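You operate a simulated robot arm through the tools that you are given. There is no shell and no other tool. Be economical: measure what you need, move in short steps, check, and stop when the job is done.

You are at the controls of a simulated robot arm. One attempt, no reset.

JOB
Test the second zinc block too and leave the one that reads GOOD in the frame.
Fine: lever up before a block moves; the POOR one stays on the bench, unsanded; leave the lever up.

It is judged by the outcome, as a careful person would: the job done as asked, and still so three seconds after it is handed in. It fails if anything else is knocked over, pushed out of place, dropped, spilled or broken.

ROBOT AND FRAMES
A 7-joint arm with a two-finger parallel gripper, fixed in place. Base frame: the origin is at the foot of the arm, x ahead of it, y to its left, z up; the work surface is at about z = 0. Units: cm, rad, N and s.
With the tool pointing down near the work surface it reaches from about 24 to 62 cm from the base axis. Its first joint turns from -1.152 to 1.152 rad. Payload 2.6 kg.
The TCP is the grasp point between the finger pads, 3 cm short of the fingertips. In the tool frame z runs along the fingers and y along their closing line. Largest opening 9.4 cm; finger width 2.8, thickness 1; the body of the gripper, 5 by 9.6 cm, starts 5.5 cm behind the TCP.
Orientation is told as [roll, pitch, yaw] about the base's x, y, z axes, in that order, counted from this pose: with the fingers straight down and closing along the base's y, the tool's x points along the base's -x, its y along +y and its z along -z.

CONTROLS
- The arm moves only by the tool drive_tool. Its argument "commands" is a list of rows, each a list of 7 numbers: the turn, a rotation vector about the tool's x, y, z in rad, then the shift along the tool's x, y, z in cm, then the finger opening in cm, from 0 to 9.4. In form: [[wx, wy, wz, tx, ty, tz, jaw], ...]. A call has 1 to 8 rows; each row shifts and turns the commanded pose from where the row before left it, along the tool's axes as they then stand. A row lasts 0.2 s, in which the tool goes at most 5 cm and 0.15 rad; a call with a longer step from one row to the next is refused whole, and so is a gripper value outside its range. A pose out of reach is approached as far as the arm can. The call stops where the force on the tool passes 50 N (or 10 N more than at its start, if that is more) or the arm is blocked; 0.2 s more then pass. Each finger travels about 7.2 cm/s and halts on what it meets, pressing with about 42 N; the grip force reading is that of the motor and also rises with nothing between the fingers. The clock runs only during rows and for 0.2 s after the last one: add rows that do not move to give the fingers time. It gives the time, the measured TCP pose, the force on the tool (base axes), the opening and the grip force at its end, in the units of the frame above (readings bear some noise), with the torque about the TCP (base axes, N m) and any sound that the robot's microphone picked up, and new pictures: "pictures" is both (left out), scene, wrist or none.
- Cameras (640 x 400 px; columns grow to the right, rows downward): "scene" is fixed at [1.88, 41.69, 57.33]; the picture's right is [-0.92, -0.39, 0.00], its down [-0.22, 0.53, -0.82] and it looks along [0.32, -0.76, -0.57] (base axes); focal length 245 px, centre (320, 200). "wrist" rides on the gripper at [7.6, 1.4, -10.3] in the tool frame; the picture's right is [-0.18, 0.98, 0.00], its down [-0.75, -0.14, -0.64] and it looks along [-0.63, -0.12, 0.77] (tool axes); focal length 243 px, centre (320, 200). There is no depth. A picture from a camera that has moved, and an enlarged one, comes with that camera's place and axes in the base frame and with its lens. The place of the scene camera against the robot may be out by one fixed shift of up to 1.2 cm in any direction.
- close_up(camera, box): a new picture of the part [left, top, right, bottom] of that camera's present view, enlarged. No time passes.
- finish_job(): hands the job in; it is judged then, once.

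Work in short steps. Places have to be worked out from the pictures, the camera data and where the tool is seen: move nearer, look again, correct. Check each grasp and each placing, and mend what went wrong. You have 120 turns and 200 pictures in all, those below and enlarged ones among them. Open the gripper and draw the arm clear of the work before you hand the job in, unless the task says otherwise; then end with one line.

The tools are called after "Emit:" as name(argument=value, ...) on one line, values as JSON. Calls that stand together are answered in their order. drive_tool: Moves the arm, as the interface text tells. Its arguments: {"type":"object","properties":{"commands":{"type":"array","items":{"type":"array","items":{"type":"number"}}},"pictures":{"type":"string","enum":["both","scene","wrist","none"]}},"required":["commands"]} The other tools are called the same way: close_up (camera, box) takes an enlarged picture of a part of a camera's view; finish_job () hands the job in.

At the start:

```text
time: 0.0
ee_pos: [40.74, -12.81, 33.56]
ee_rot: [0.0, 0.0, -0.002]
ft_force: [0.2, -0.4, -0.1]
moment: [0.0, -0.01, 0.0]
gripper_width: 9.41
gripper_force: 0.0
```

scene: 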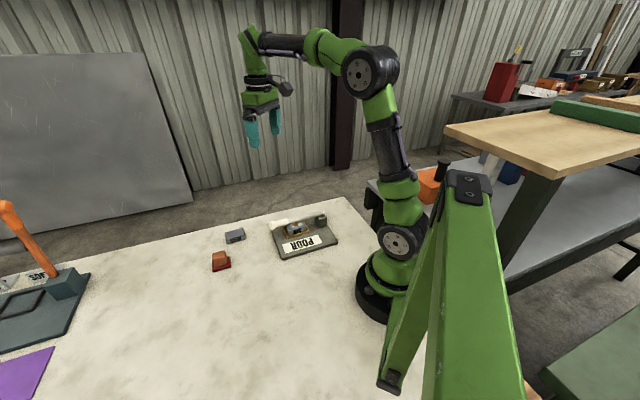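
wrist: 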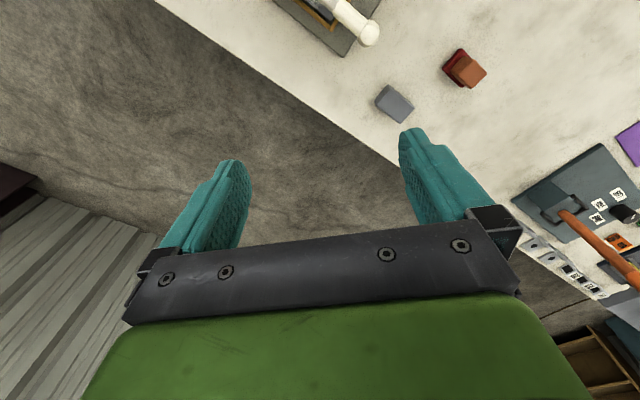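

I'll start by enlarging the tester, the blocks and the orange lever in the scene view.

Emit:
close_up(camera="scene", box=[200, 190, 350, 284])

Emit:
close_up(camera="scene", box=[0, 190, 160, 400])

Emit:
close_up(camera="wrist", box=[500, 120, 640, 310])

Emit:
close_up(camera="wrist", box=[260, 0, 500, 130])

```text
4.26 times, centred on (275, 237) of scene
camera zoom: at [1.88, 41.69, 57.33], right [-0.92, -0.39, 0.0], down [-0.22, 0.53, -0.82], along [0.32, -0.76, -0.57], focal length 1043 px, centre (512, 43)
```

zoom: 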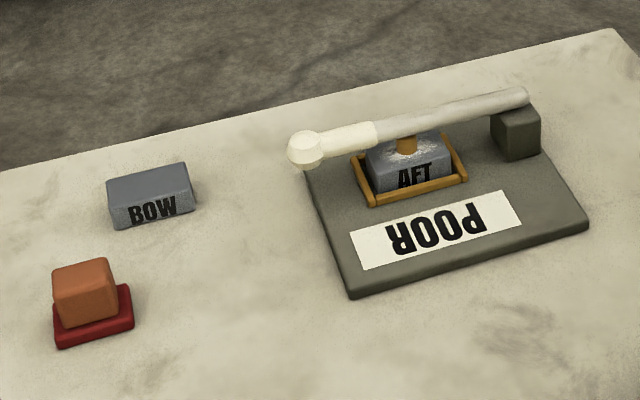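

```text
1.90 times, centred on (80, 295) of scene
camera zoom: at [1.88, 41.69, 57.33], right [-0.92, -0.39, 0.0], down [-0.22, 0.53, -0.82], along [0.32, -0.76, -0.57], focal length 467 px, centre (777, 19)
```

zoom: 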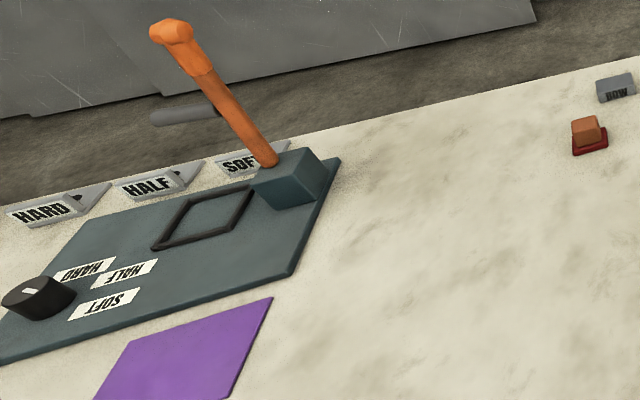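

```text
2.11 times, centred on (570, 215) of wrist
camera zoom: at [33.17, -11.31, 43.81], right [0.18, 0.98, 0.0], down [0.75, -0.14, 0.64], along [0.63, -0.12, -0.77], focal length 511 px, centre (-206, 168)
```

zoom: 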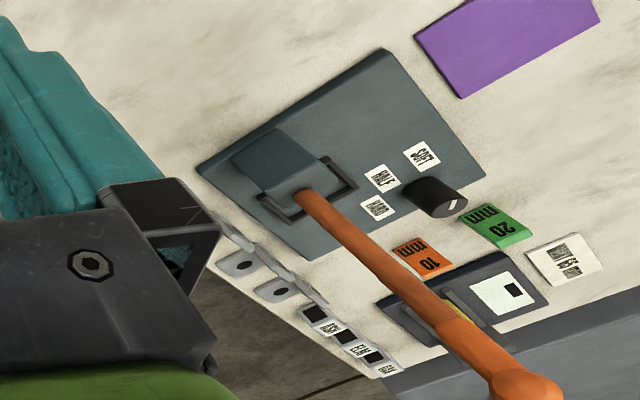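

```text
2.67 times, centred on (380, 65) of wrist
camera zoom: at [33.17, -11.31, 43.81], right [0.18, 0.98, 0.0], down [0.75, -0.14, 0.64], along [0.63, -0.12, -0.77], focal length 647 px, centre (160, 560)
```

zoom: 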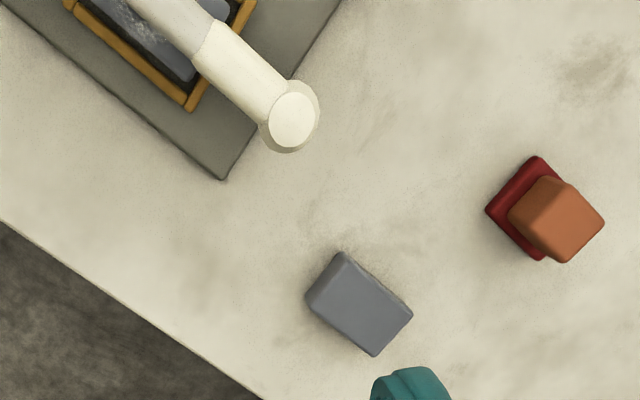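

The small tester holds AFT with its white lever down and reads POOR, and BOW sits on the bench. I'll draw the wrist back a little so its camera looks down on the tester and both blocks.

Emit:
drive_tool(commands=[[0, 0, 0, 4, 3, 0, 9.4], [0, 0, 0, 4, 3, 0, 9.4], [0, 0, 0, 0, 0, 0, 9.4]])

```text
time: 0.8
ee_pos: [32.95, -6.93, 33.62]
ee_rot: [0.0, -0.001, 0.001]
ft_force: [-0.1, 0.8, 0.4]
moment: [0.01, -0.03, 0.0]
gripper_width: 9.4
gripper_force: 0.0
camera wrist: at [25.36, -5.4, 43.82], right [0.18, 0.98, 0.0], down [0.75, -0.14, 0.64], along [0.63, -0.12, -0.77], focal length 243 px, centre (320, 200)
```

scene: 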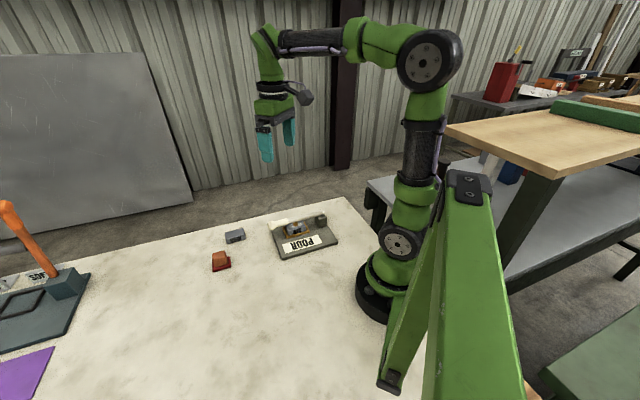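
wrist: 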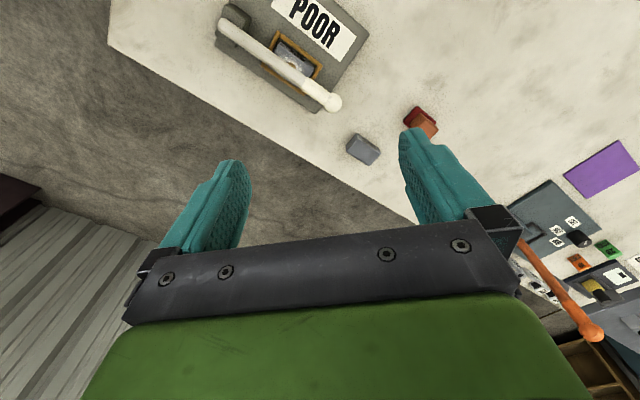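

Emit:
close_up(camera="wrist", box=[200, 0, 450, 170])

```text
2.35 times, centred on (325, 85) of wrist
camera zoom: at [25.36, -5.4, 43.82], right [0.18, 0.98, 0.0], down [0.75, -0.14, 0.64], along [0.63, -0.12, -0.77], focal length 571 px, centre (308, 471)
```

zoom: 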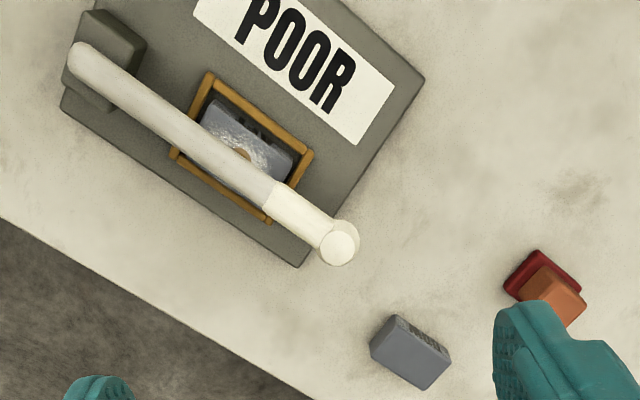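

Lever knob looks to be near (38.1, -5.6, 6), hinge near (26, -18), frame centre (32.5, -11.2) and BOW near (49, -1.5), all lying at about 45°. I'll yaw the tool 45° and come down above the lever's grip.

Emit:
drive_tool(commands=[[0, 0, 0, -3.35, -0.5, 0, 9.4], [0, 0, -0.13, 0, 0, 2.6, 9.4], [0, 0, -0.13, 0, 0, 2.6, 9.4], [0, 0, -0.13, 0, 0, 2.6, 9.4], [0, 0, -0.13, 0, 0, 2.6, 9.4], [0, 0, -0.13, 0, 0, 2.6, 6], [0, 0, -0.13, 0, 0, 2.6, 5], [0, 0, 0, 0, 0, 0, 5]])

Emit:
close_up(camera="scene", box=[200, 130, 350, 264])

```text
time: 2.6
ee_pos: [35.91, -7.22, 17.88]
ee_rot: [-0.001, 0.001, 0.781]
ft_force: [0.8, 0.2, 0.0]
moment: [0.03, -0.01, -0.01]
gripper_width: 5.0
gripper_force: 0.1
camera wrist: at [29.61, -11.56, 28.24], right [-0.56, 0.83, 0.0], down [0.63, 0.43, 0.64], along [0.53, 0.36, -0.77], focal length 243 px, centre (320, 200)
```

scene: 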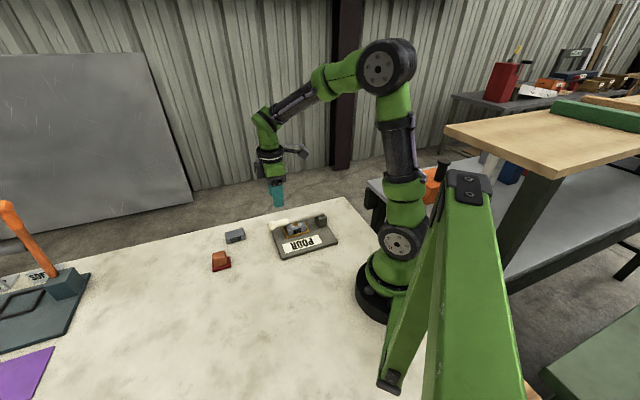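
wrist: 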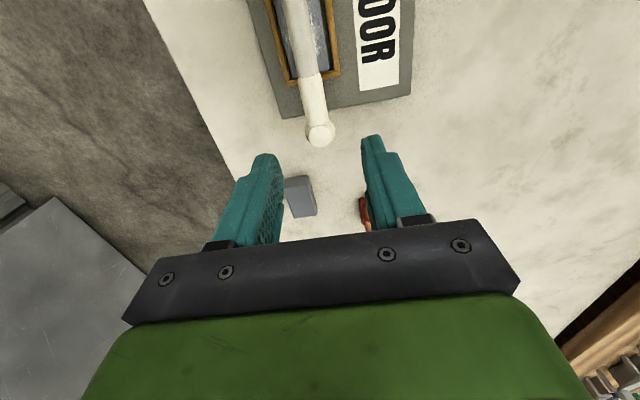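

```text
2.99 times, centred on (275, 197) of scene
camera zoom: at [1.88, 41.69, 57.33], right [-0.92, -0.39, 0.0], down [-0.22, 0.53, -0.82], along [0.32, -0.76, -0.57], focal length 732 px, centre (454, 209)
```

zoom: 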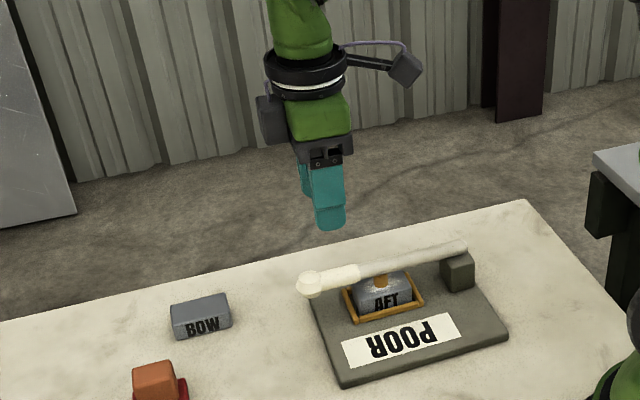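

The lever line passes about 0.6 cm to the tool's -y side, and the grip is at about z = 6. I'll centre over it and come down with the fingers astride.

Emit:
drive_tool(commands=[[0, 0, 0, 0, -0.6, 3, 5], [0, 0, 0, 0, 0, 3, 5], [0, 0, 0, 0, 0, 2, 5], [0, 0, 0, 0, 0, 0, 5]])

Emit:
close_up(camera="scene", box=[230, 170, 350, 264])

```text
time: 3.6
ee_pos: [36.65, -7.77, 9.96]
ee_rot: [-0.001, 0.001, 0.782]
ft_force: [0.2, -0.2, -0.4]
moment: [0.0, -0.01, -0.01]
gripper_width: 5.0
gripper_force: 0.0
camera wrist: at [30.15, -12.01, 20.19], right [-0.56, 0.83, 0.0], down [0.64, 0.43, 0.64], along [0.53, 0.36, -0.77], focal length 243 px, centre (320, 200)
```

scene: 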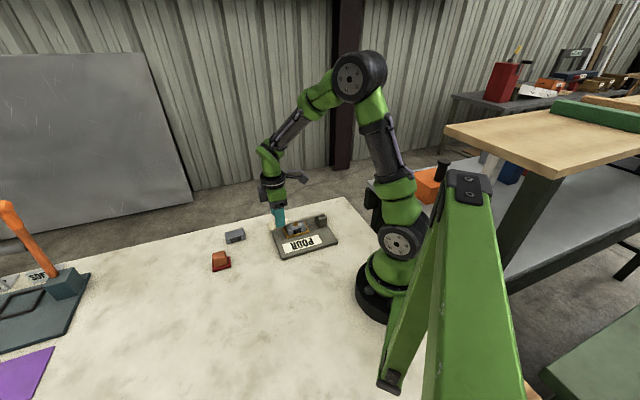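
wrist: 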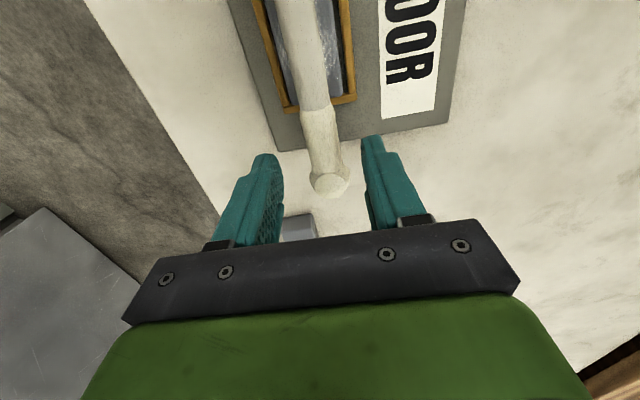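

```text
4.26 times, centred on (290, 217) of scene
camera zoom: at [1.88, 41.69, 57.33], right [-0.92, -0.39, 0.0], down [-0.22, 0.53, -0.82], along [0.32, -0.76, -0.57], focal length 1043 px, centre (448, 128)
```

zoom: 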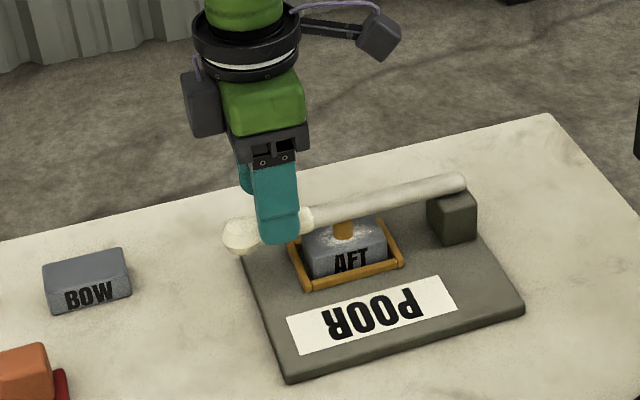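

The lever sits about 0.35 cm toward tool +y. I'll correct that, go down the last 4 cm and close.

Emit:
drive_tool(commands=[[0, 0, 0, 0, 0.35, 2, 5], [0, 0, 0, 0, 0, 2, 5], [0, 0, 0, 0, 0, 0, 5], [0, 0, 0, 0, 0, 0, 3], [0, 0, 0, 0, 0, 0, 1], [0, 0, 0, 0, 0, 0, 0.5], [0, 0, 0, 0, 0, 0, 0.5]])

Emit:
close_up(camera="scene", box=[230, 170, 350, 264])

```text
time: 5.2
ee_pos: [36.4, -7.62, 5.86]
ee_rot: [0.001, 0.002, 0.78]
ft_force: [-2.3, 0.9, -5.4]
moment: [0.47, -0.52, 0.31]
gripper_width: 2.23
gripper_force: 44.7
camera wrist: at [30.03, -11.75, 16.12], right [-0.56, 0.83, 0.0], down [0.64, 0.43, 0.64], along [0.53, 0.36, -0.77], focal length 243 px, centre (320, 200)
```

scene: 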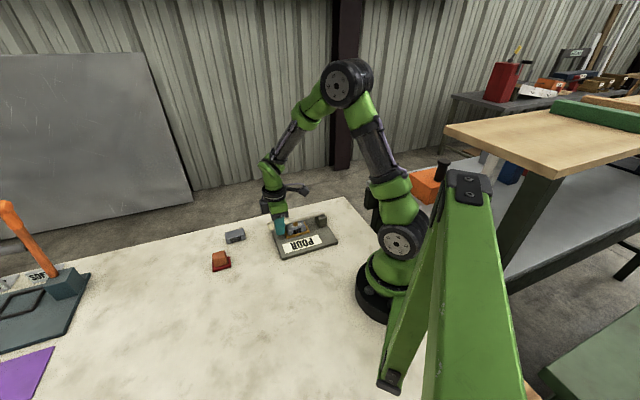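
wrist: 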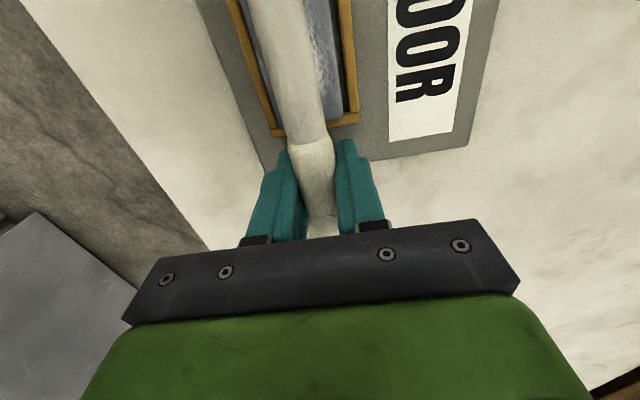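

```text
4.26 times, centred on (290, 217) of scene
camera zoom: at [1.88, 41.69, 57.33], right [-0.92, -0.39, 0.0], down [-0.22, 0.53, -0.82], along [0.32, -0.76, -0.57], focal length 1043 px, centre (448, 128)
```

zoom: 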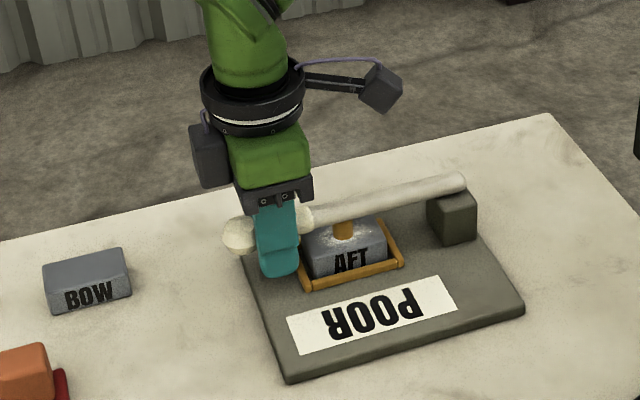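

The grip is firm on the lever (2.23 cm opening). I'll lift it along an arc about the hinge, radius about 14 cm, to some 34° first.

Emit:
drive_tool(commands=[[0, 0, 0, 0.15, 0, -1.22, 0.5], [0, 0, 0, 0.25, 0, -1.21, 0.5], [0, 0, 0, 0.35, 0, -1.18, 0.5], [0, 0, 0, 0.45, 0, -1.14, 0.5], [0, 0, 0, 0.55, 0, -1.1, 0.5], [0, 0, 0, 0.64, 0, -1.05, 0.5], [0, 0, 0, 0, 0, 0, 0.5]], pictures="scene")

Emit:
close_up(camera="scene", box=[230, 150, 360, 264])

```text
time: 6.8
ee_pos: [34.61, -9.23, 12.99]
ee_rot: [-0.007, -0.001, 0.781]
ft_force: [22.3, -1.8, 0.4]
moment: [0.74, -0.63, -0.23]
gripper_width: 2.19
gripper_force: 45.2
```

scene: 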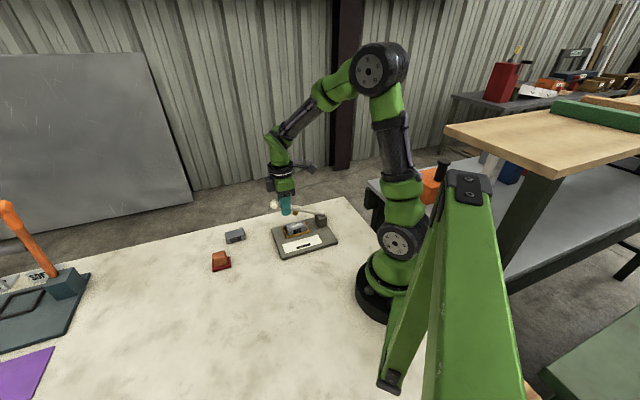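

```text
3.51 times, centred on (295, 207) of scene
camera zoom: at [1.88, 41.69, 57.33], right [-0.92, -0.39, 0.0], down [-0.22, 0.53, -0.82], along [0.32, -0.76, -0.57], focal length 860 px, centre (408, 175)
```

zoom: 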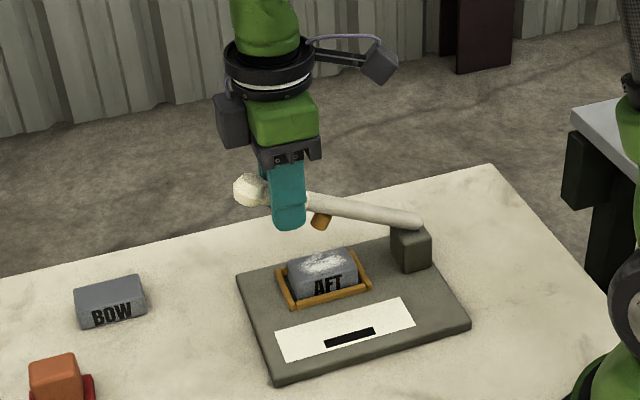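

The lever swings freely and the reading goes blank. The sideways load is small, so I'll carry on along the arc to about 64° with a slight correction.

Emit:
drive_tool(commands=[[0, 0, 0, 0.65, -0.08, -1.0, 0.5], [0, 0, 0, 0.8, -0.05, -0.95, 0.5], [0, 0, 0, 0.9, -0.05, -0.86, 0.5], [0, 0, 0, 0.97, -0.05, -0.78, 0.5], [0, 0, 0, 1.04, -0.05, -0.68, 0.5], [0, 0, 0, 1.1, -0.05, -0.6, 0.5], [0, 0, 0, 0, 0, 0, 0.5]], pictures="scene")

Emit:
close_up(camera="scene", box=[230, 150, 360, 264])

```text
time: 8.4
ee_pos: [30.9, -12.96, 17.85]
ee_rot: [0.003, -0.002, 0.781]
ft_force: [3.3, 18.4, 9.0]
moment: [0.82, -0.74, 0.11]
gripper_width: 2.18
gripper_force: 45.2
```

scene: 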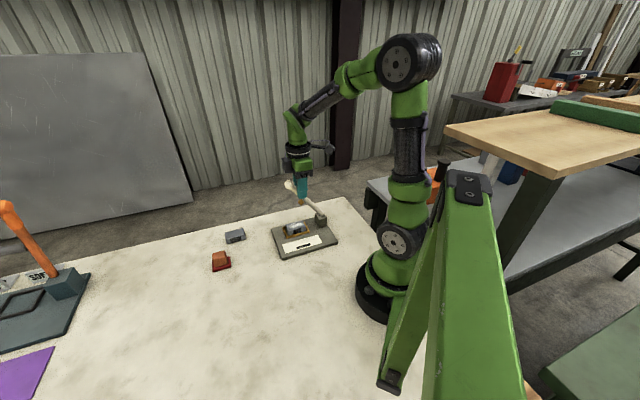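

```text
3.51 times, centred on (295, 207) of scene
camera zoom: at [1.87, 41.7, 57.33], right [-0.92, -0.39, 0.0], down [-0.22, 0.53, -0.82], along [0.32, -0.76, -0.57], focal length 860 px, centre (408, 175)
```

zoom: 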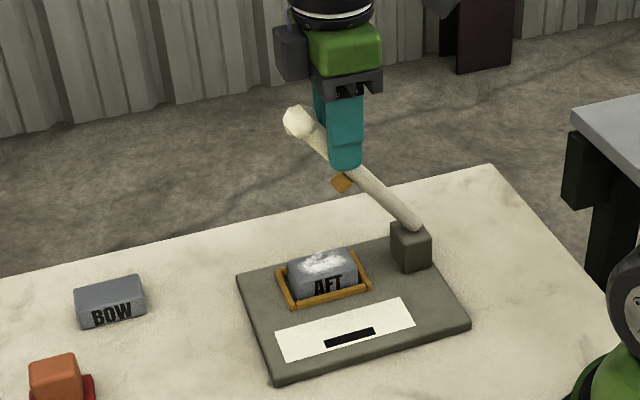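

It's at about 60° and still free. I'll continue toward upright and watch for a stop.

Emit:
drive_tool(commands=[[0, 0, 0, 0.8, 0.08, -0.42, 0.5], [0, 0, 0, 0.95, 0.02, -0.36, 0.5], [0, 0, 0, 0.97, 0, -0.28, 0.5], [0, 0, 0, 0.98, 0, -0.2, 0.5], [0, 0, 0, 0, 0, 0, 0.5]], pictures="scene")

Emit:
close_up(camera="scene", box=[230, 130, 360, 244])

```text
time: 9.6
ee_pos: [28.17, -15.61, 19.08]
ee_rot: [0.002, -0.005, 0.779]
ft_force: [-1.1, 21.0, 8.1]
moment: [1.09, -1.05, 0.42]
gripper_width: 1.71
gripper_force: 45.3
```

scene: 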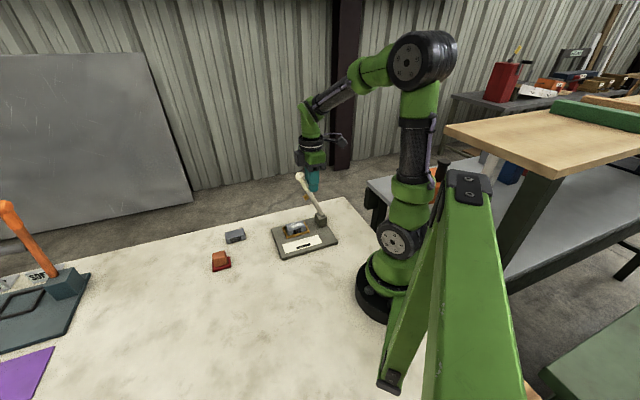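

```text
3.51 times, centred on (295, 187) of scene
camera zoom: at [1.87, 41.7, 57.33], right [-0.92, -0.39, 0.0], down [-0.22, 0.53, -0.82], along [0.32, -0.76, -0.57], focal length 860 px, centre (408, 246)
```

zoom: 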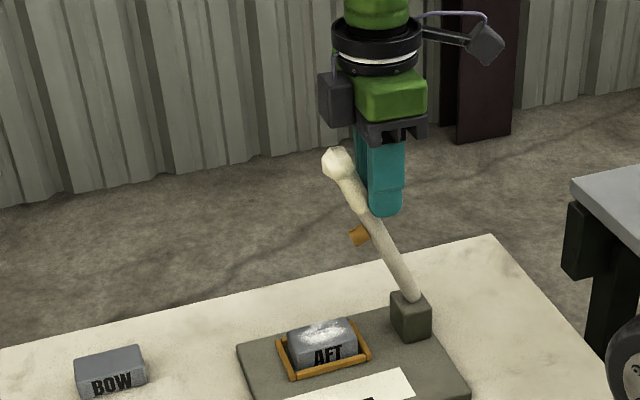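

The lever stopped at roughly 70° while the fingers began slipping past it, so that looks like its end stop. I'll ease back a little and open slowly to see whether it stays up.

Emit:
drive_tool(commands=[[0, 0, 0, -0.3, 0, 0, 0.5], [0, 0, 0, 0, 0, 0, 2.6], [0, 0, 0, 0, 0, 0, 4], [0, 0, 0, 0, 0, 0, 5], [0, 0, 0, 0, 0, 0, 5], [0, 0, 0, 0, 0, 0, 5]], pictures="wrist")

Emit:
close_up(camera="scene", box=[230, 130, 360, 244])

```text
time: 11.0
ee_pos: [28.5, -15.47, 19.09]
ee_rot: [0.0, 0.001, 0.781]
ft_force: [0.3, 0.6, -0.1]
moment: [0.0, 0.02, 0.0]
gripper_width: 4.98
gripper_force: 0.1
camera wrist: at [22.08, -19.74, 29.34], right [-0.56, 0.83, 0.0], down [0.63, 0.43, 0.64], along [0.53, 0.36, -0.77], focal length 243 px, centre (320, 200)
```

wrist: 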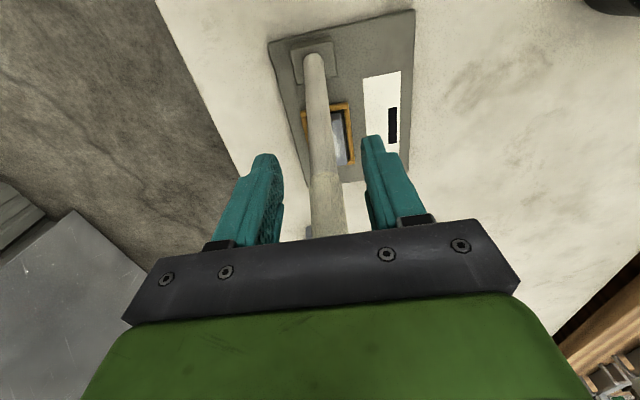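

```text
3.51 times, centred on (295, 187) of scene
camera zoom: at [1.88, 41.69, 57.33], right [-0.92, -0.39, 0.0], down [-0.22, 0.53, -0.82], along [0.32, -0.76, -0.57], focal length 860 px, centre (408, 246)
```

zoom: 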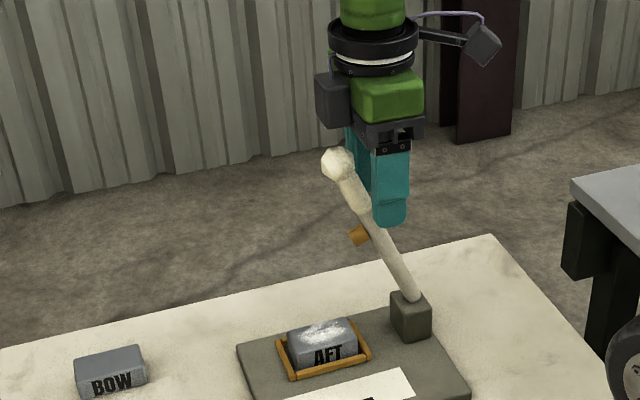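

The lever holds at roughly 68–70° with the gripper open. I'll regrip it squarely and pull gently to learn whether that's its stop or it goes farther back.

Emit:
drive_tool(commands=[[0, 0, 0, -1.8, 0.1, 0, 5], [0, 0, 0, 0, 0, 0, 2], [0, 0, 0, 0, 0, 0, 0.5], [0, 0, 0, 0, 0, 0, 0.5], [0, 0, 0, 0.5, 0, -0.15, 0.5], [0, 0, 0, 0.5, 0, -0.1, 0.5], [0, 0, 0, 0, 0, 0, 0.5]], pictures="none")

Emit:
close_up(camera="scene", box=[230, 130, 360, 244])

```text
time: 12.6
ee_pos: [28.95, -14.92, 19.38]
ee_rot: [-0.005, -0.004, 0.779]
ft_force: [16.3, 2.0, 12.2]
moment: [1.04, -0.58, -0.09]
gripper_width: 2.18
gripper_force: 44.8
```

```text
3.51 times, centred on (295, 187) of scene
camera zoom: at [1.87, 41.69, 57.33], right [-0.92, -0.39, 0.0], down [-0.22, 0.53, -0.82], along [0.32, -0.76, -0.57], focal length 860 px, centre (408, 246)
```

zoom: 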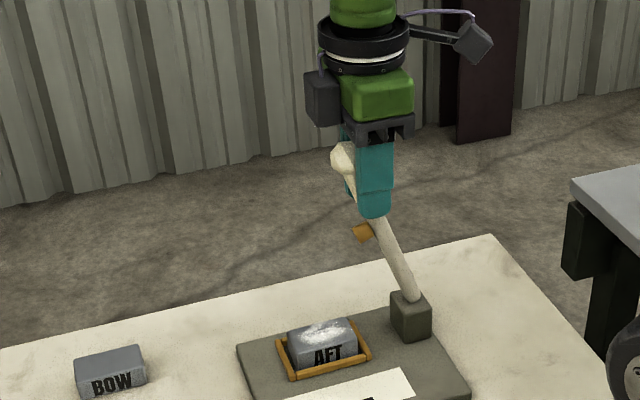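

It moved a little farther. I'll keep pulling.

Emit:
drive_tool(commands=[[0, 0, 0, 0.5, 0, -0.1, 0.5], [0, 0, 0, 0.5, 0, -0.05, 0.5], [0, 0, 0, 0.5, 0, 0, 0.5], [0, 0, 0, 0.5, 0, 0, 0.5], [0, 0, 0, 0, 0, 0, 0.5]], pictures="none")

Emit:
close_up(camera="scene", box=[230, 130, 360, 244])

```text
time: 13.8
ee_pos: [27.42, -16.38, 19.47]
ee_rot: [0.001, -0.002, 0.779]
ft_force: [-1.0, 15.1, 22.8]
moment: [0.45, -0.85, 0.12]
gripper_width: 2.18
gripper_force: 44.9
```

```text
3.51 times, centred on (295, 187) of scene
camera zoom: at [1.87, 41.7, 57.32], right [-0.92, -0.39, 0.0], down [-0.22, 0.53, -0.82], along [0.32, -0.76, -0.57], focal length 860 px, centre (408, 246)
```

zoom: 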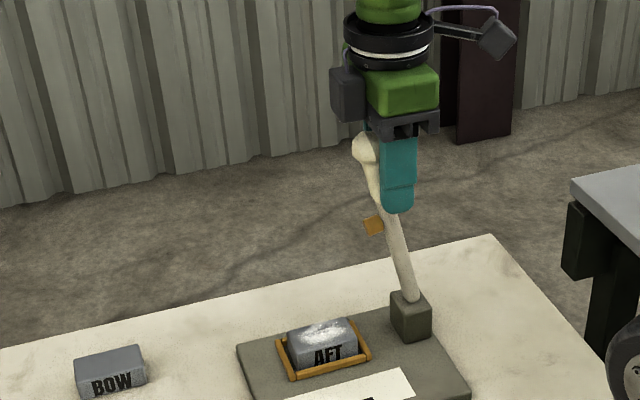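

Still moving freely, now about 77–80°. A few more gentle steps until it meets a stop or stands about upright.

Emit:
drive_tool(commands=[[0, 0, 0, 0.5, 0, -0.15, 0.5], [0, 0, 0, 0.5, 0, 0, 0.5], [0, 0, 0, 0.5, 0, 0, 0.5], [0, 0, 0, 0.5, 0, 0.02, 0.5], [0, 0, 0, 0, 0, 0, 0.5]], pictures="none")

Emit:
close_up(camera="scene", box=[230, 130, 360, 244])

```text
time: 15.0
ee_pos: [26.09, -17.82, 19.6]
ee_rot: [-0.001, -0.001, 0.78]
ft_force: [10.7, 1.6, 4.7]
moment: [1.01, -0.74, -0.07]
gripper_width: 2.18
gripper_force: 45.1
```

```text
3.51 times, centred on (295, 187) of scene
camera zoom: at [1.88, 41.69, 57.33], right [-0.92, -0.39, 0.0], down [-0.22, 0.53, -0.82], along [0.32, -0.76, -0.57], focal length 860 px, centre (408, 246)
```

zoom: 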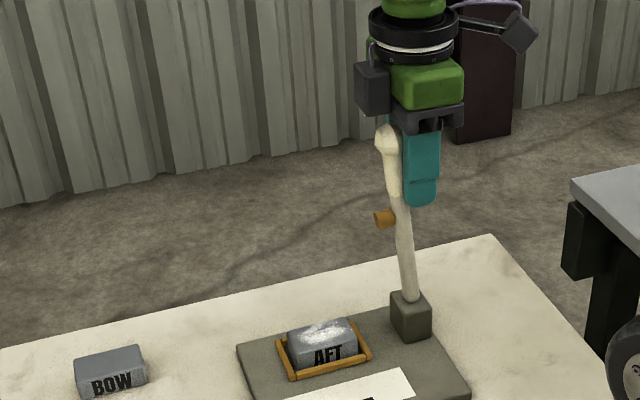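

About upright now and still light. One more short set to find the stop, which would give more clearance.

Emit:
drive_tool(commands=[[0, 0, 0, 0.5, 0, 0, 0.5], [0, 0, 0, 0.5, 0, 0.05, 0.5], [0, 0, 0, 0.5, 0, 0.08, 0.5], [0, 0, 0, 0.5, 0, 0.1, 0.5], [0, 0, 0, 0, 0, 0, 0.5]], pictures="none")

Emit:
close_up(camera="scene", box=[230, 130, 360, 244])

```text
time: 16.2
ee_pos: [24.52, -19.2, 19.43]
ee_rot: [-0.001, 0.001, 0.779]
ft_force: [3.4, -3.3, 12.9]
moment: [0.39, -0.07, -0.09]
gripper_width: 2.17
gripper_force: 44.5
```

```text
3.51 times, centred on (295, 187) of scene
camera zoom: at [1.87, 41.69, 57.33], right [-0.92, -0.39, 0.0], down [-0.22, 0.53, -0.82], along [0.32, -0.76, -0.57], focal length 860 px, centre (408, 246)
```

zoom: 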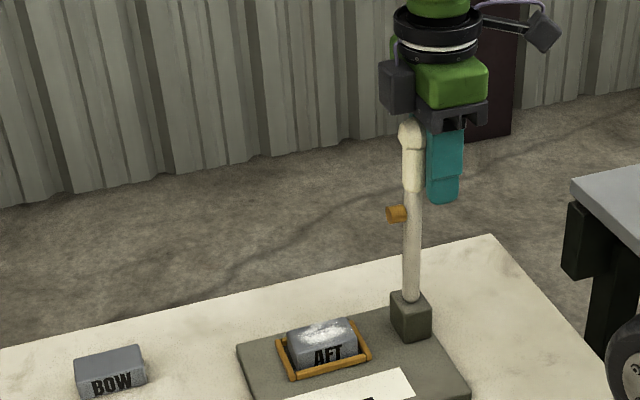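

The lever now stands upright, with the knob just under the palm. I'll open and rise straight up off it.

Emit:
drive_tool(commands=[[0, 0, 0, 0, 0, 0, 3], [0, 0, 0, 0, 0, 0, 6], [0, 0, 0, 0, 0, 0, 6], [0, 0, 0, 0, 0, -2, 6], [0, 0, 0, 0, 0, -4, 6], [0, 0, 0, 0, 0, -4, 6], [0, 0, 0, 0, 0, 0, 6]])

Emit:
close_up(camera="scene", box=[230, 130, 360, 244])

```text
time: 17.8
ee_pos: [24.65, -19.08, 29.46]
ee_rot: [-0.002, 0.0, 0.78]
ft_force: [0.0, 0.8, 0.8]
moment: [0.02, 0.0, 0.01]
gripper_width: 5.99
gripper_force: 0.0
camera wrist: at [18.34, -23.31, 39.56], right [-0.56, 0.83, 0.0], down [0.64, 0.43, 0.64], along [0.53, 0.36, -0.77], focal length 243 px, centre (320, 200)
```

scene: 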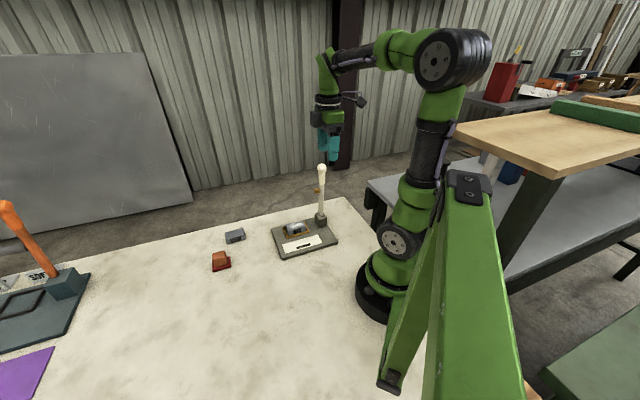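
wrist: 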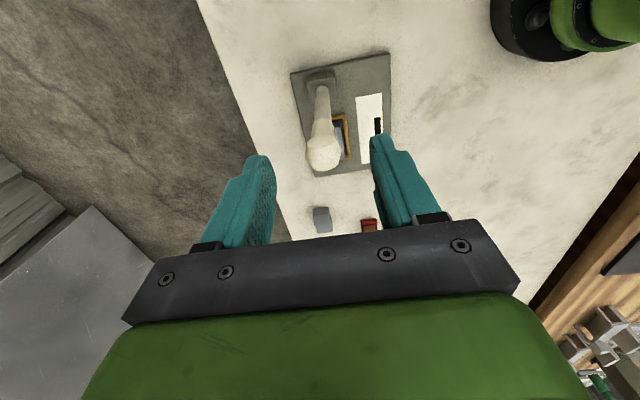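

```text
3.51 times, centred on (295, 187) of scene
camera zoom: at [1.88, 41.69, 57.33], right [-0.92, -0.39, 0.0], down [-0.22, 0.53, -0.82], along [0.32, -0.76, -0.57], focal length 860 px, centre (408, 246)
```

zoom: 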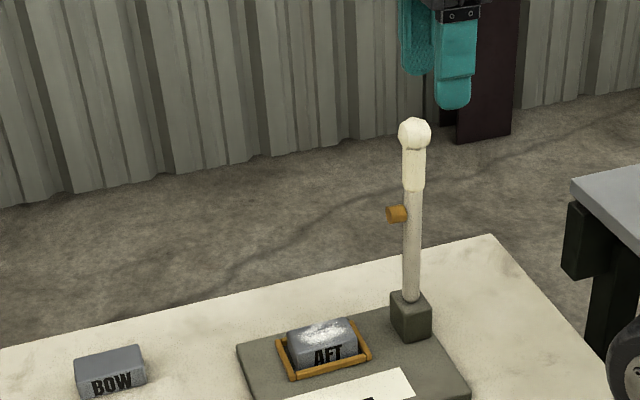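

The lever stands upright and stays there by itself. To keep the wrist camera away from it, I'll move over the block at height and turn the tool to yaw -45°, which closes along the block's length.

Emit:
drive_tool(commands=[[0, 0, 0, -4, 0, 0, 9], [0, 0, 0, -4, 0, 0, 9], [0, 0, 0, -3.2, 0, 0, 9], [0, 0, 0.14, 0, 0, 0, 9], [0, 0, 0.14, 0, 0, 0, 9], [0, 0, 0.14, 0, 0, 0, 9], [0, 0, 0.14, 0, 0, 0, 9], [0, 0, 0.14, 0, 0, 0, 9]], pictures="none")

Emit:
drive_tool(commands=[[0, 0, 0.145, 0, 0, 0, 9], [0, 0, 0.145, 0, 0, 0, 9], [0, 0, 0.145, 0, 0, 0, 9], [0, 0, 0.145, 0, 0, 0, 9], [0, 0, 0.145, 0, 0, 0, 9], [0, 0, 0.145, 0, 0, 0, 9], [0, 0, 0, 0, 0, 0, 9]], pictures="both")

```text
time: 19.6
ee_pos: [32.63, -11.28, 29.22]
ee_rot: [0.0, 0.0, 0.077]
ft_force: [-0.5, 0.0, 0.5]
moment: [0.0, 0.0, 0.02]
gripper_width: 9.0
gripper_force: 0.1
```

```text
time: 21.2
ee_pos: [32.69, -11.26, 29.3]
ee_rot: [0.0, 0.002, -0.792]
ft_force: [0.3, -0.6, -1.2]
moment: [-0.01, 0.04, -0.03]
gripper_width: 9.0
gripper_force: 0.1
camera wrist: at [28.37, -4.77, 39.54], right [0.83, 0.56, 0.0], down [0.43, -0.64, 0.64], along [0.36, -0.53, -0.77], focal length 243 px, centre (320, 200)
```

scene: 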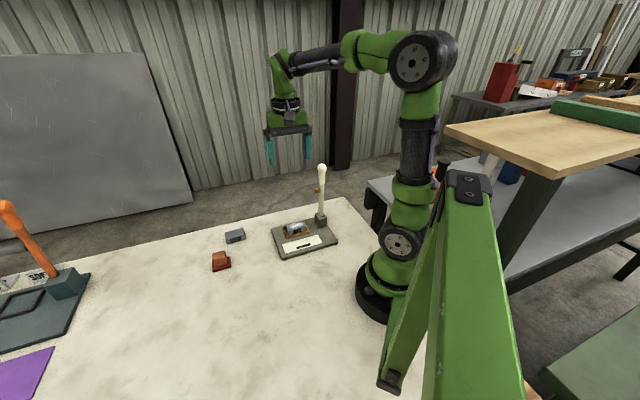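
wrist: 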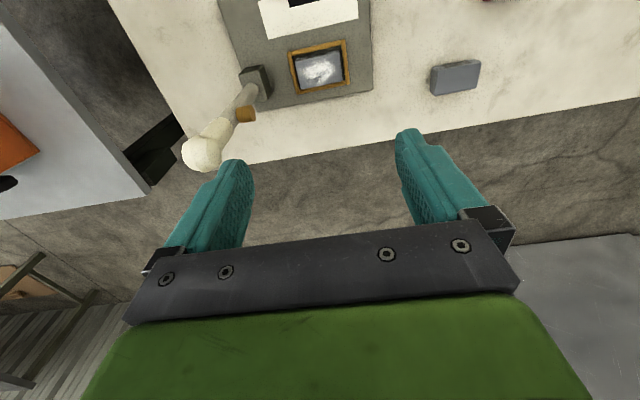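

The block centre reads about (32.7, -10.9), nearly under the tool, and the lever clears the hand by some 3 cm. I'll come down to z = 14 and look again.

Emit:
drive_tool(commands=[[0, 0, 0, 0, 0, 4, 9], [0, 0, 0, 0, 0, 4, 9], [0, 0, 0, 0, 0, 4, 9], [0, 0, 0, 0, 0, 3, 9], [0, 0, 0, 0, 0, 0, 9]], pictures="both")

Emit:
close_up(camera="wrist", box=[200, 0, 440, 150])

Emit:
close_up(camera="scene", box=[230, 150, 360, 264])

```text
time: 22.4
ee_pos: [32.66, -11.17, 14.39]
ee_rot: [0.002, 0.0, -0.79]
ft_force: [-0.6, 0.7, 0.4]
moment: [-0.03, -0.02, 0.0]
gripper_width: 8.99
gripper_force: 0.0
camera wrist: at [28.4, -4.76, 24.61], right [0.83, 0.56, 0.0], down [0.43, -0.64, 0.64], along [0.36, -0.53, -0.77], focal length 243 px, centre (320, 200)
```

scene: 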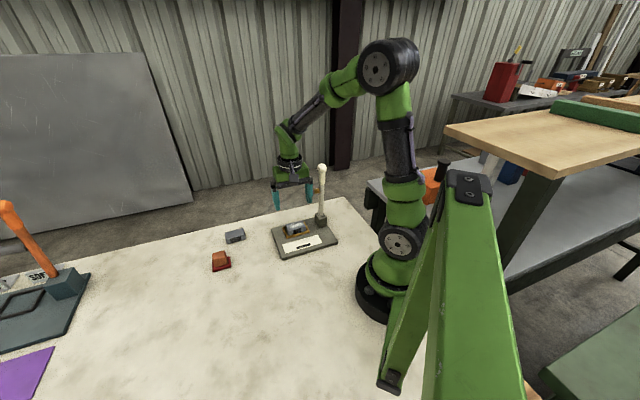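
wrist: 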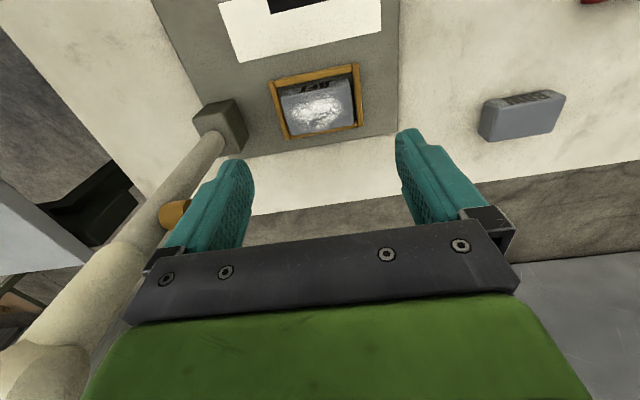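

```text
2.67 times, centred on (320, 75) of wrist
camera zoom: at [28.4, -4.76, 24.61], right [0.83, 0.56, 0.0], down [0.43, -0.64, 0.64], along [0.36, -0.53, -0.77], focal length 647 px, centre (320, 533)
```

zoom: 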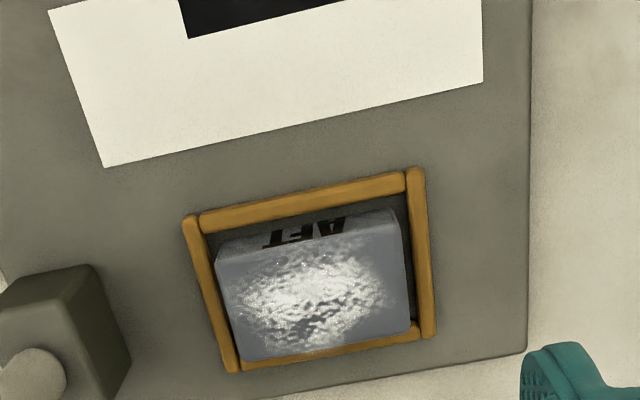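

```text
3.51 times, centred on (295, 207) of scene
camera zoom: at [1.88, 41.69, 57.33], right [-0.92, -0.39, 0.0], down [-0.22, 0.53, -0.82], along [0.32, -0.76, -0.57], focal length 860 px, centre (408, 175)
```

zoom: 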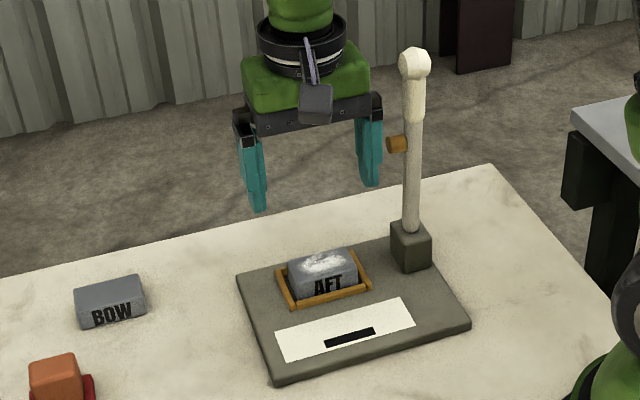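

The block is under the tool, its top at about z 4.5 by my estimate. I'll descend to z = 7 (tips at 4) with a small shift and check the tip heights.

Emit:
drive_tool(commands=[[0, 0, 0, 0.2, 0, 3, 9], [0, 0, 0, 0, 0, 3, 9], [0, 0, 0, 0, 0, 1.2, 9], [0, 0, 0, 0, 0, 0, 7.5], [0, 0, 0, 0, 0, 0, 7.5]], pictures="wrist")

Emit:
close_up(camera="scene", box=[255, 190, 345, 254])

```text
time: 23.6
ee_pos: [32.49, -11.12, 7.19]
ee_rot: [0.0, 0.0, -0.791]
ft_force: [-0.2, -0.6, 1.0]
moment: [-0.02, 0.02, -0.04]
gripper_width: 7.51
gripper_force: 0.2
camera wrist: at [28.25, -4.62, 17.28], right [0.83, 0.56, 0.0], down [0.43, -0.63, 0.64], along [0.36, -0.53, -0.77], focal length 243 px, centre (320, 200)
```

wrist: 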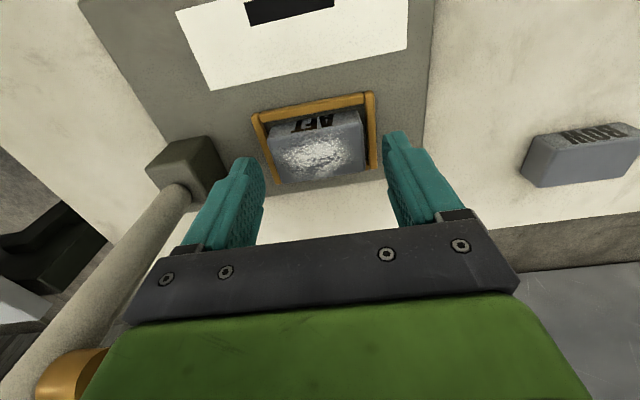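

```text
6.25 times, centred on (300, 222) of scene
camera zoom: at [1.88, 41.69, 57.33], right [-0.92, -0.39, 0.0], down [-0.22, 0.53, -0.82], along [0.32, -0.76, -0.57], focal length 1532 px, centre (445, 62)
```

zoom: 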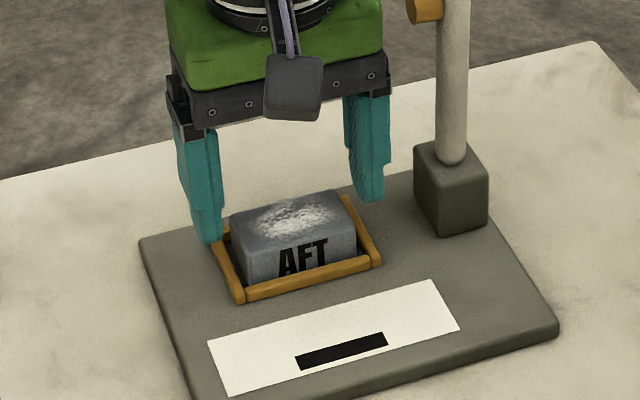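

Tips are about level with the block top and straddle it. I'll go down 1.5 cm more and close on the block's ends, staying above the frame rails.

Emit:
drive_tool(commands=[[0, 0, 0, 0, 0, 0.8, 7.5], [0, 0, 0, 0, 0, 0.7, 7.5], [0, 0, 0, 0, 0, 0, 7.5], [0, 0, 0, 0, 0, 0, 6], [0, 0, 0, 0, 0, 0, 5], [0, 0, 0, 0, 0, 0, 4.5], [0, 0, 0, 0, 0, 0, 4.5]], pictures="wrist")

Emit:
close_up(camera="scene", box=[255, 190, 345, 254])

```text
time: 25.2
ee_pos: [32.41, -11.15, 5.62]
ee_rot: [0.0, 0.0, -0.791]
ft_force: [-0.3, -1.1, 0.2]
moment: [-0.03, -0.07, -0.01]
gripper_width: 5.96
gripper_force: 41.9
camera wrist: at [28.17, -4.66, 15.77], right [0.83, 0.56, 0.0], down [0.43, -0.63, 0.64], along [0.36, -0.53, -0.77], focal length 243 px, centre (320, 200)
```

wrist: 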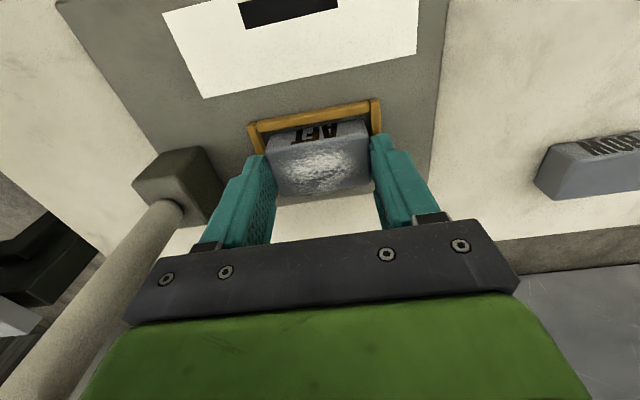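

```text
6.25 times, centred on (300, 222) of scene
camera zoom: at [1.88, 41.69, 57.33], right [-0.92, -0.39, 0.0], down [-0.22, 0.53, -0.82], along [0.32, -0.76, -0.57], focal length 1532 px, centre (445, 62)
```

zoom: 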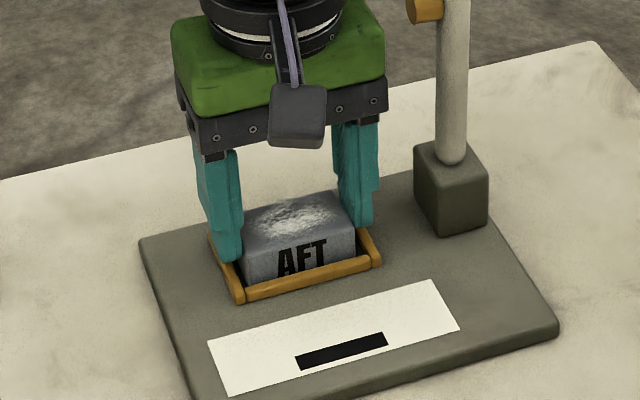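

Gripped at 5.96 cm on the block's ends. I'll lift it straight up 6 cm and check.

Emit:
drive_tool(commands=[[0, 0, 0, 0, 0, -1, 4.5], [0, 0, 0, 0, 0, -2, 4.5], [0, 0, 0, 0, 0, -3, 4.5], [0, 0, 0, 0, 0, 0, 4.5]], pictures="wrist")

Emit:
close_up(camera="scene", box=[230, 170, 360, 264])

```text
time: 26.2
ee_pos: [32.42, -11.16, 11.64]
ee_rot: [-0.001, 0.001, -0.789]
ft_force: [0.8, 0.8, -0.3]
moment: [-0.01, 0.01, -0.01]
gripper_width: 4.52
gripper_force: 0.1
camera wrist: at [28.14, -4.66, 21.84], right [0.83, 0.56, 0.0], down [0.43, -0.63, 0.64], along [0.36, -0.53, -0.77], focal length 243 px, centre (320, 200)
```

wrist: 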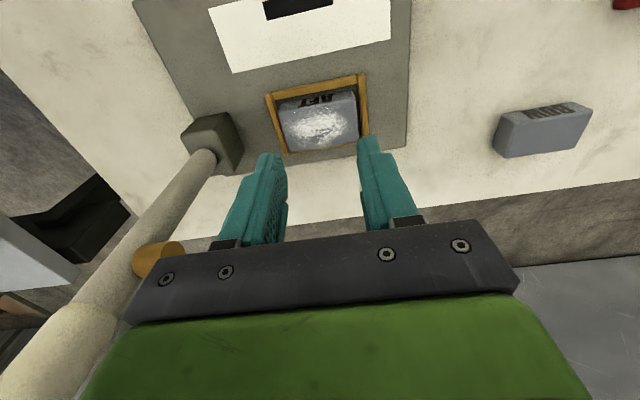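

```text
4.26 times, centred on (295, 217) of scene
camera zoom: at [1.88, 41.69, 57.33], right [-0.92, -0.39, 0.0], down [-0.22, 0.53, -0.82], along [0.32, -0.76, -0.57], focal length 1043 px, centre (426, 128)
```

zoom: 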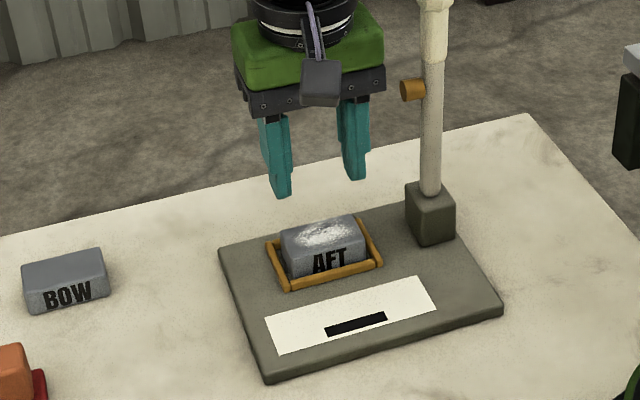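

The block slipped out of a grip that was too shallow, and it still sits in its frame. I'll go back down deeper, in small steps, watching the force for rail contact.

Emit:
drive_tool(commands=[[0, 0, 0, 0, 0, 0, 7], [0, 0, 0, 0, 0, 3, 7], [0, 0, 0, 0, 0, 3, 7], [0, 0, 0, 0, 0, 0.2, 7], [0, 0, 0, 0, 0, 0.2, 7], [0, 0, 0, 0, 0, 0, 7]], pictures="wrist")

Emit:
close_up(camera="scene", box=[270, 200, 330, 243])

```text
time: 27.6
ee_pos: [32.39, -11.24, 5.15]
ee_rot: [0.0, 0.0, -0.79]
ft_force: [0.0, 0.2, 0.1]
moment: [0.03, 0.0, -0.01]
gripper_width: 6.99
gripper_force: 0.0
camera wrist: at [28.11, -4.74, 15.36], right [0.83, 0.56, 0.0], down [0.43, -0.63, 0.64], along [0.36, -0.53, -0.77], focal length 243 px, centre (320, 200)
```

wrist: 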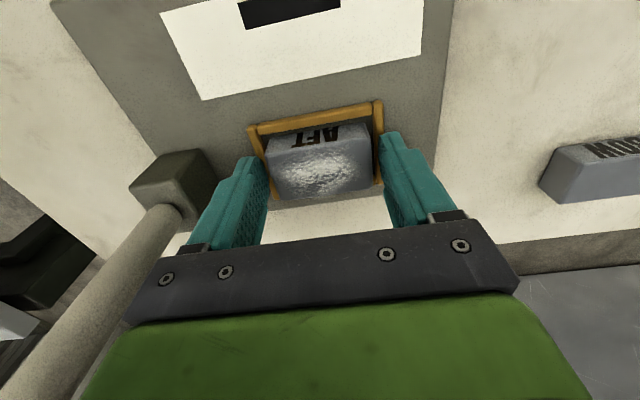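

```text
9.30 times, centred on (300, 222) of scene
camera zoom: at [1.88, 41.69, 57.33], right [-0.92, -0.39, 0.0], down [-0.22, 0.53, -0.82], along [0.32, -0.76, -0.57], focal length 2281 px, centre (506, 0)
```

zoom: 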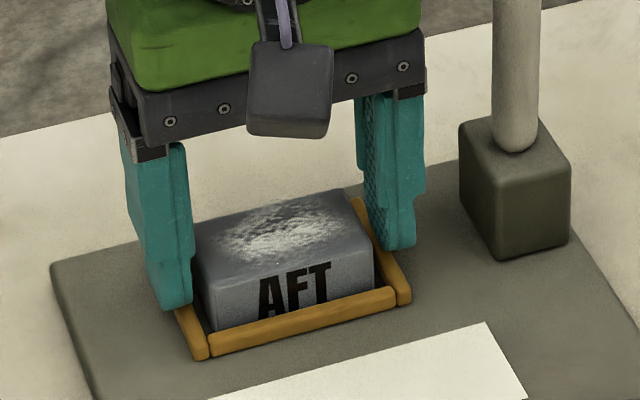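

No contact yet. I'll creep down 0.3 cm more, then close and check.

Emit:
drive_tool(commands=[[0, 0, 0, 0, 0, 0.15, 7], [0, 0, 0, 0, 0, 0.15, 7], [0, 0, 0, 0, 0, 0, 6], [0, 0, 0, 0, 0, 0, 5], [0, 0, 0, 0, 0, 0, 4], [0, 0, 0, 0, 0, 0, 4], [0, 0, 0, 0, 0, 0, 4]], pictures="wrist")

Emit:
close_up(camera="scene", box=[270, 200, 330, 243])

```text
time: 29.2
ee_pos: [32.56, -11.42, 5.06]
ee_rot: [0.001, -0.002, -0.791]
ft_force: [-5.4, -7.9, 38.3]
moment: [-0.31, 0.77, -0.08]
gripper_width: 5.96
gripper_force: 42.1
camera wrist: at [28.2, -4.77, 15.17], right [0.83, 0.56, 0.0], down [0.43, -0.63, 0.64], along [0.36, -0.53, -0.76], focal length 243 px, centre (320, 200)
```

wrist: 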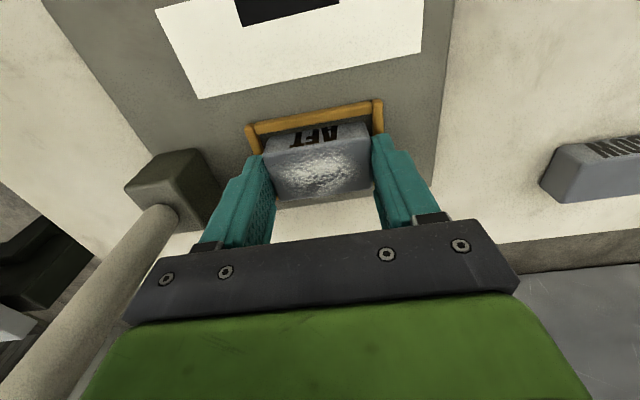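

```text
9.30 times, centred on (300, 222) of scene
camera zoom: at [1.86, 41.7, 57.33], right [-0.92, -0.39, 0.0], down [-0.22, 0.53, -0.82], along [0.32, -0.76, -0.57], focal length 2281 px, centre (506, 0)
```

zoom: 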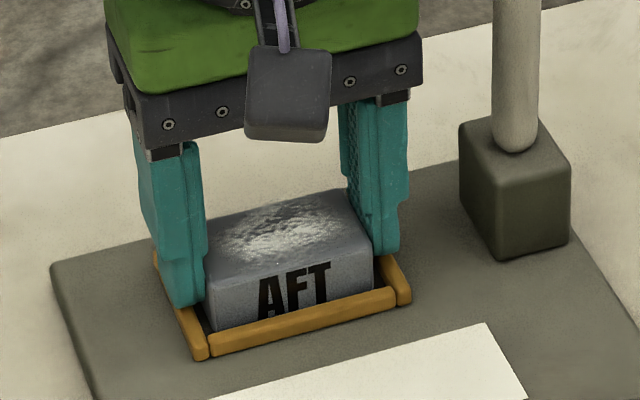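

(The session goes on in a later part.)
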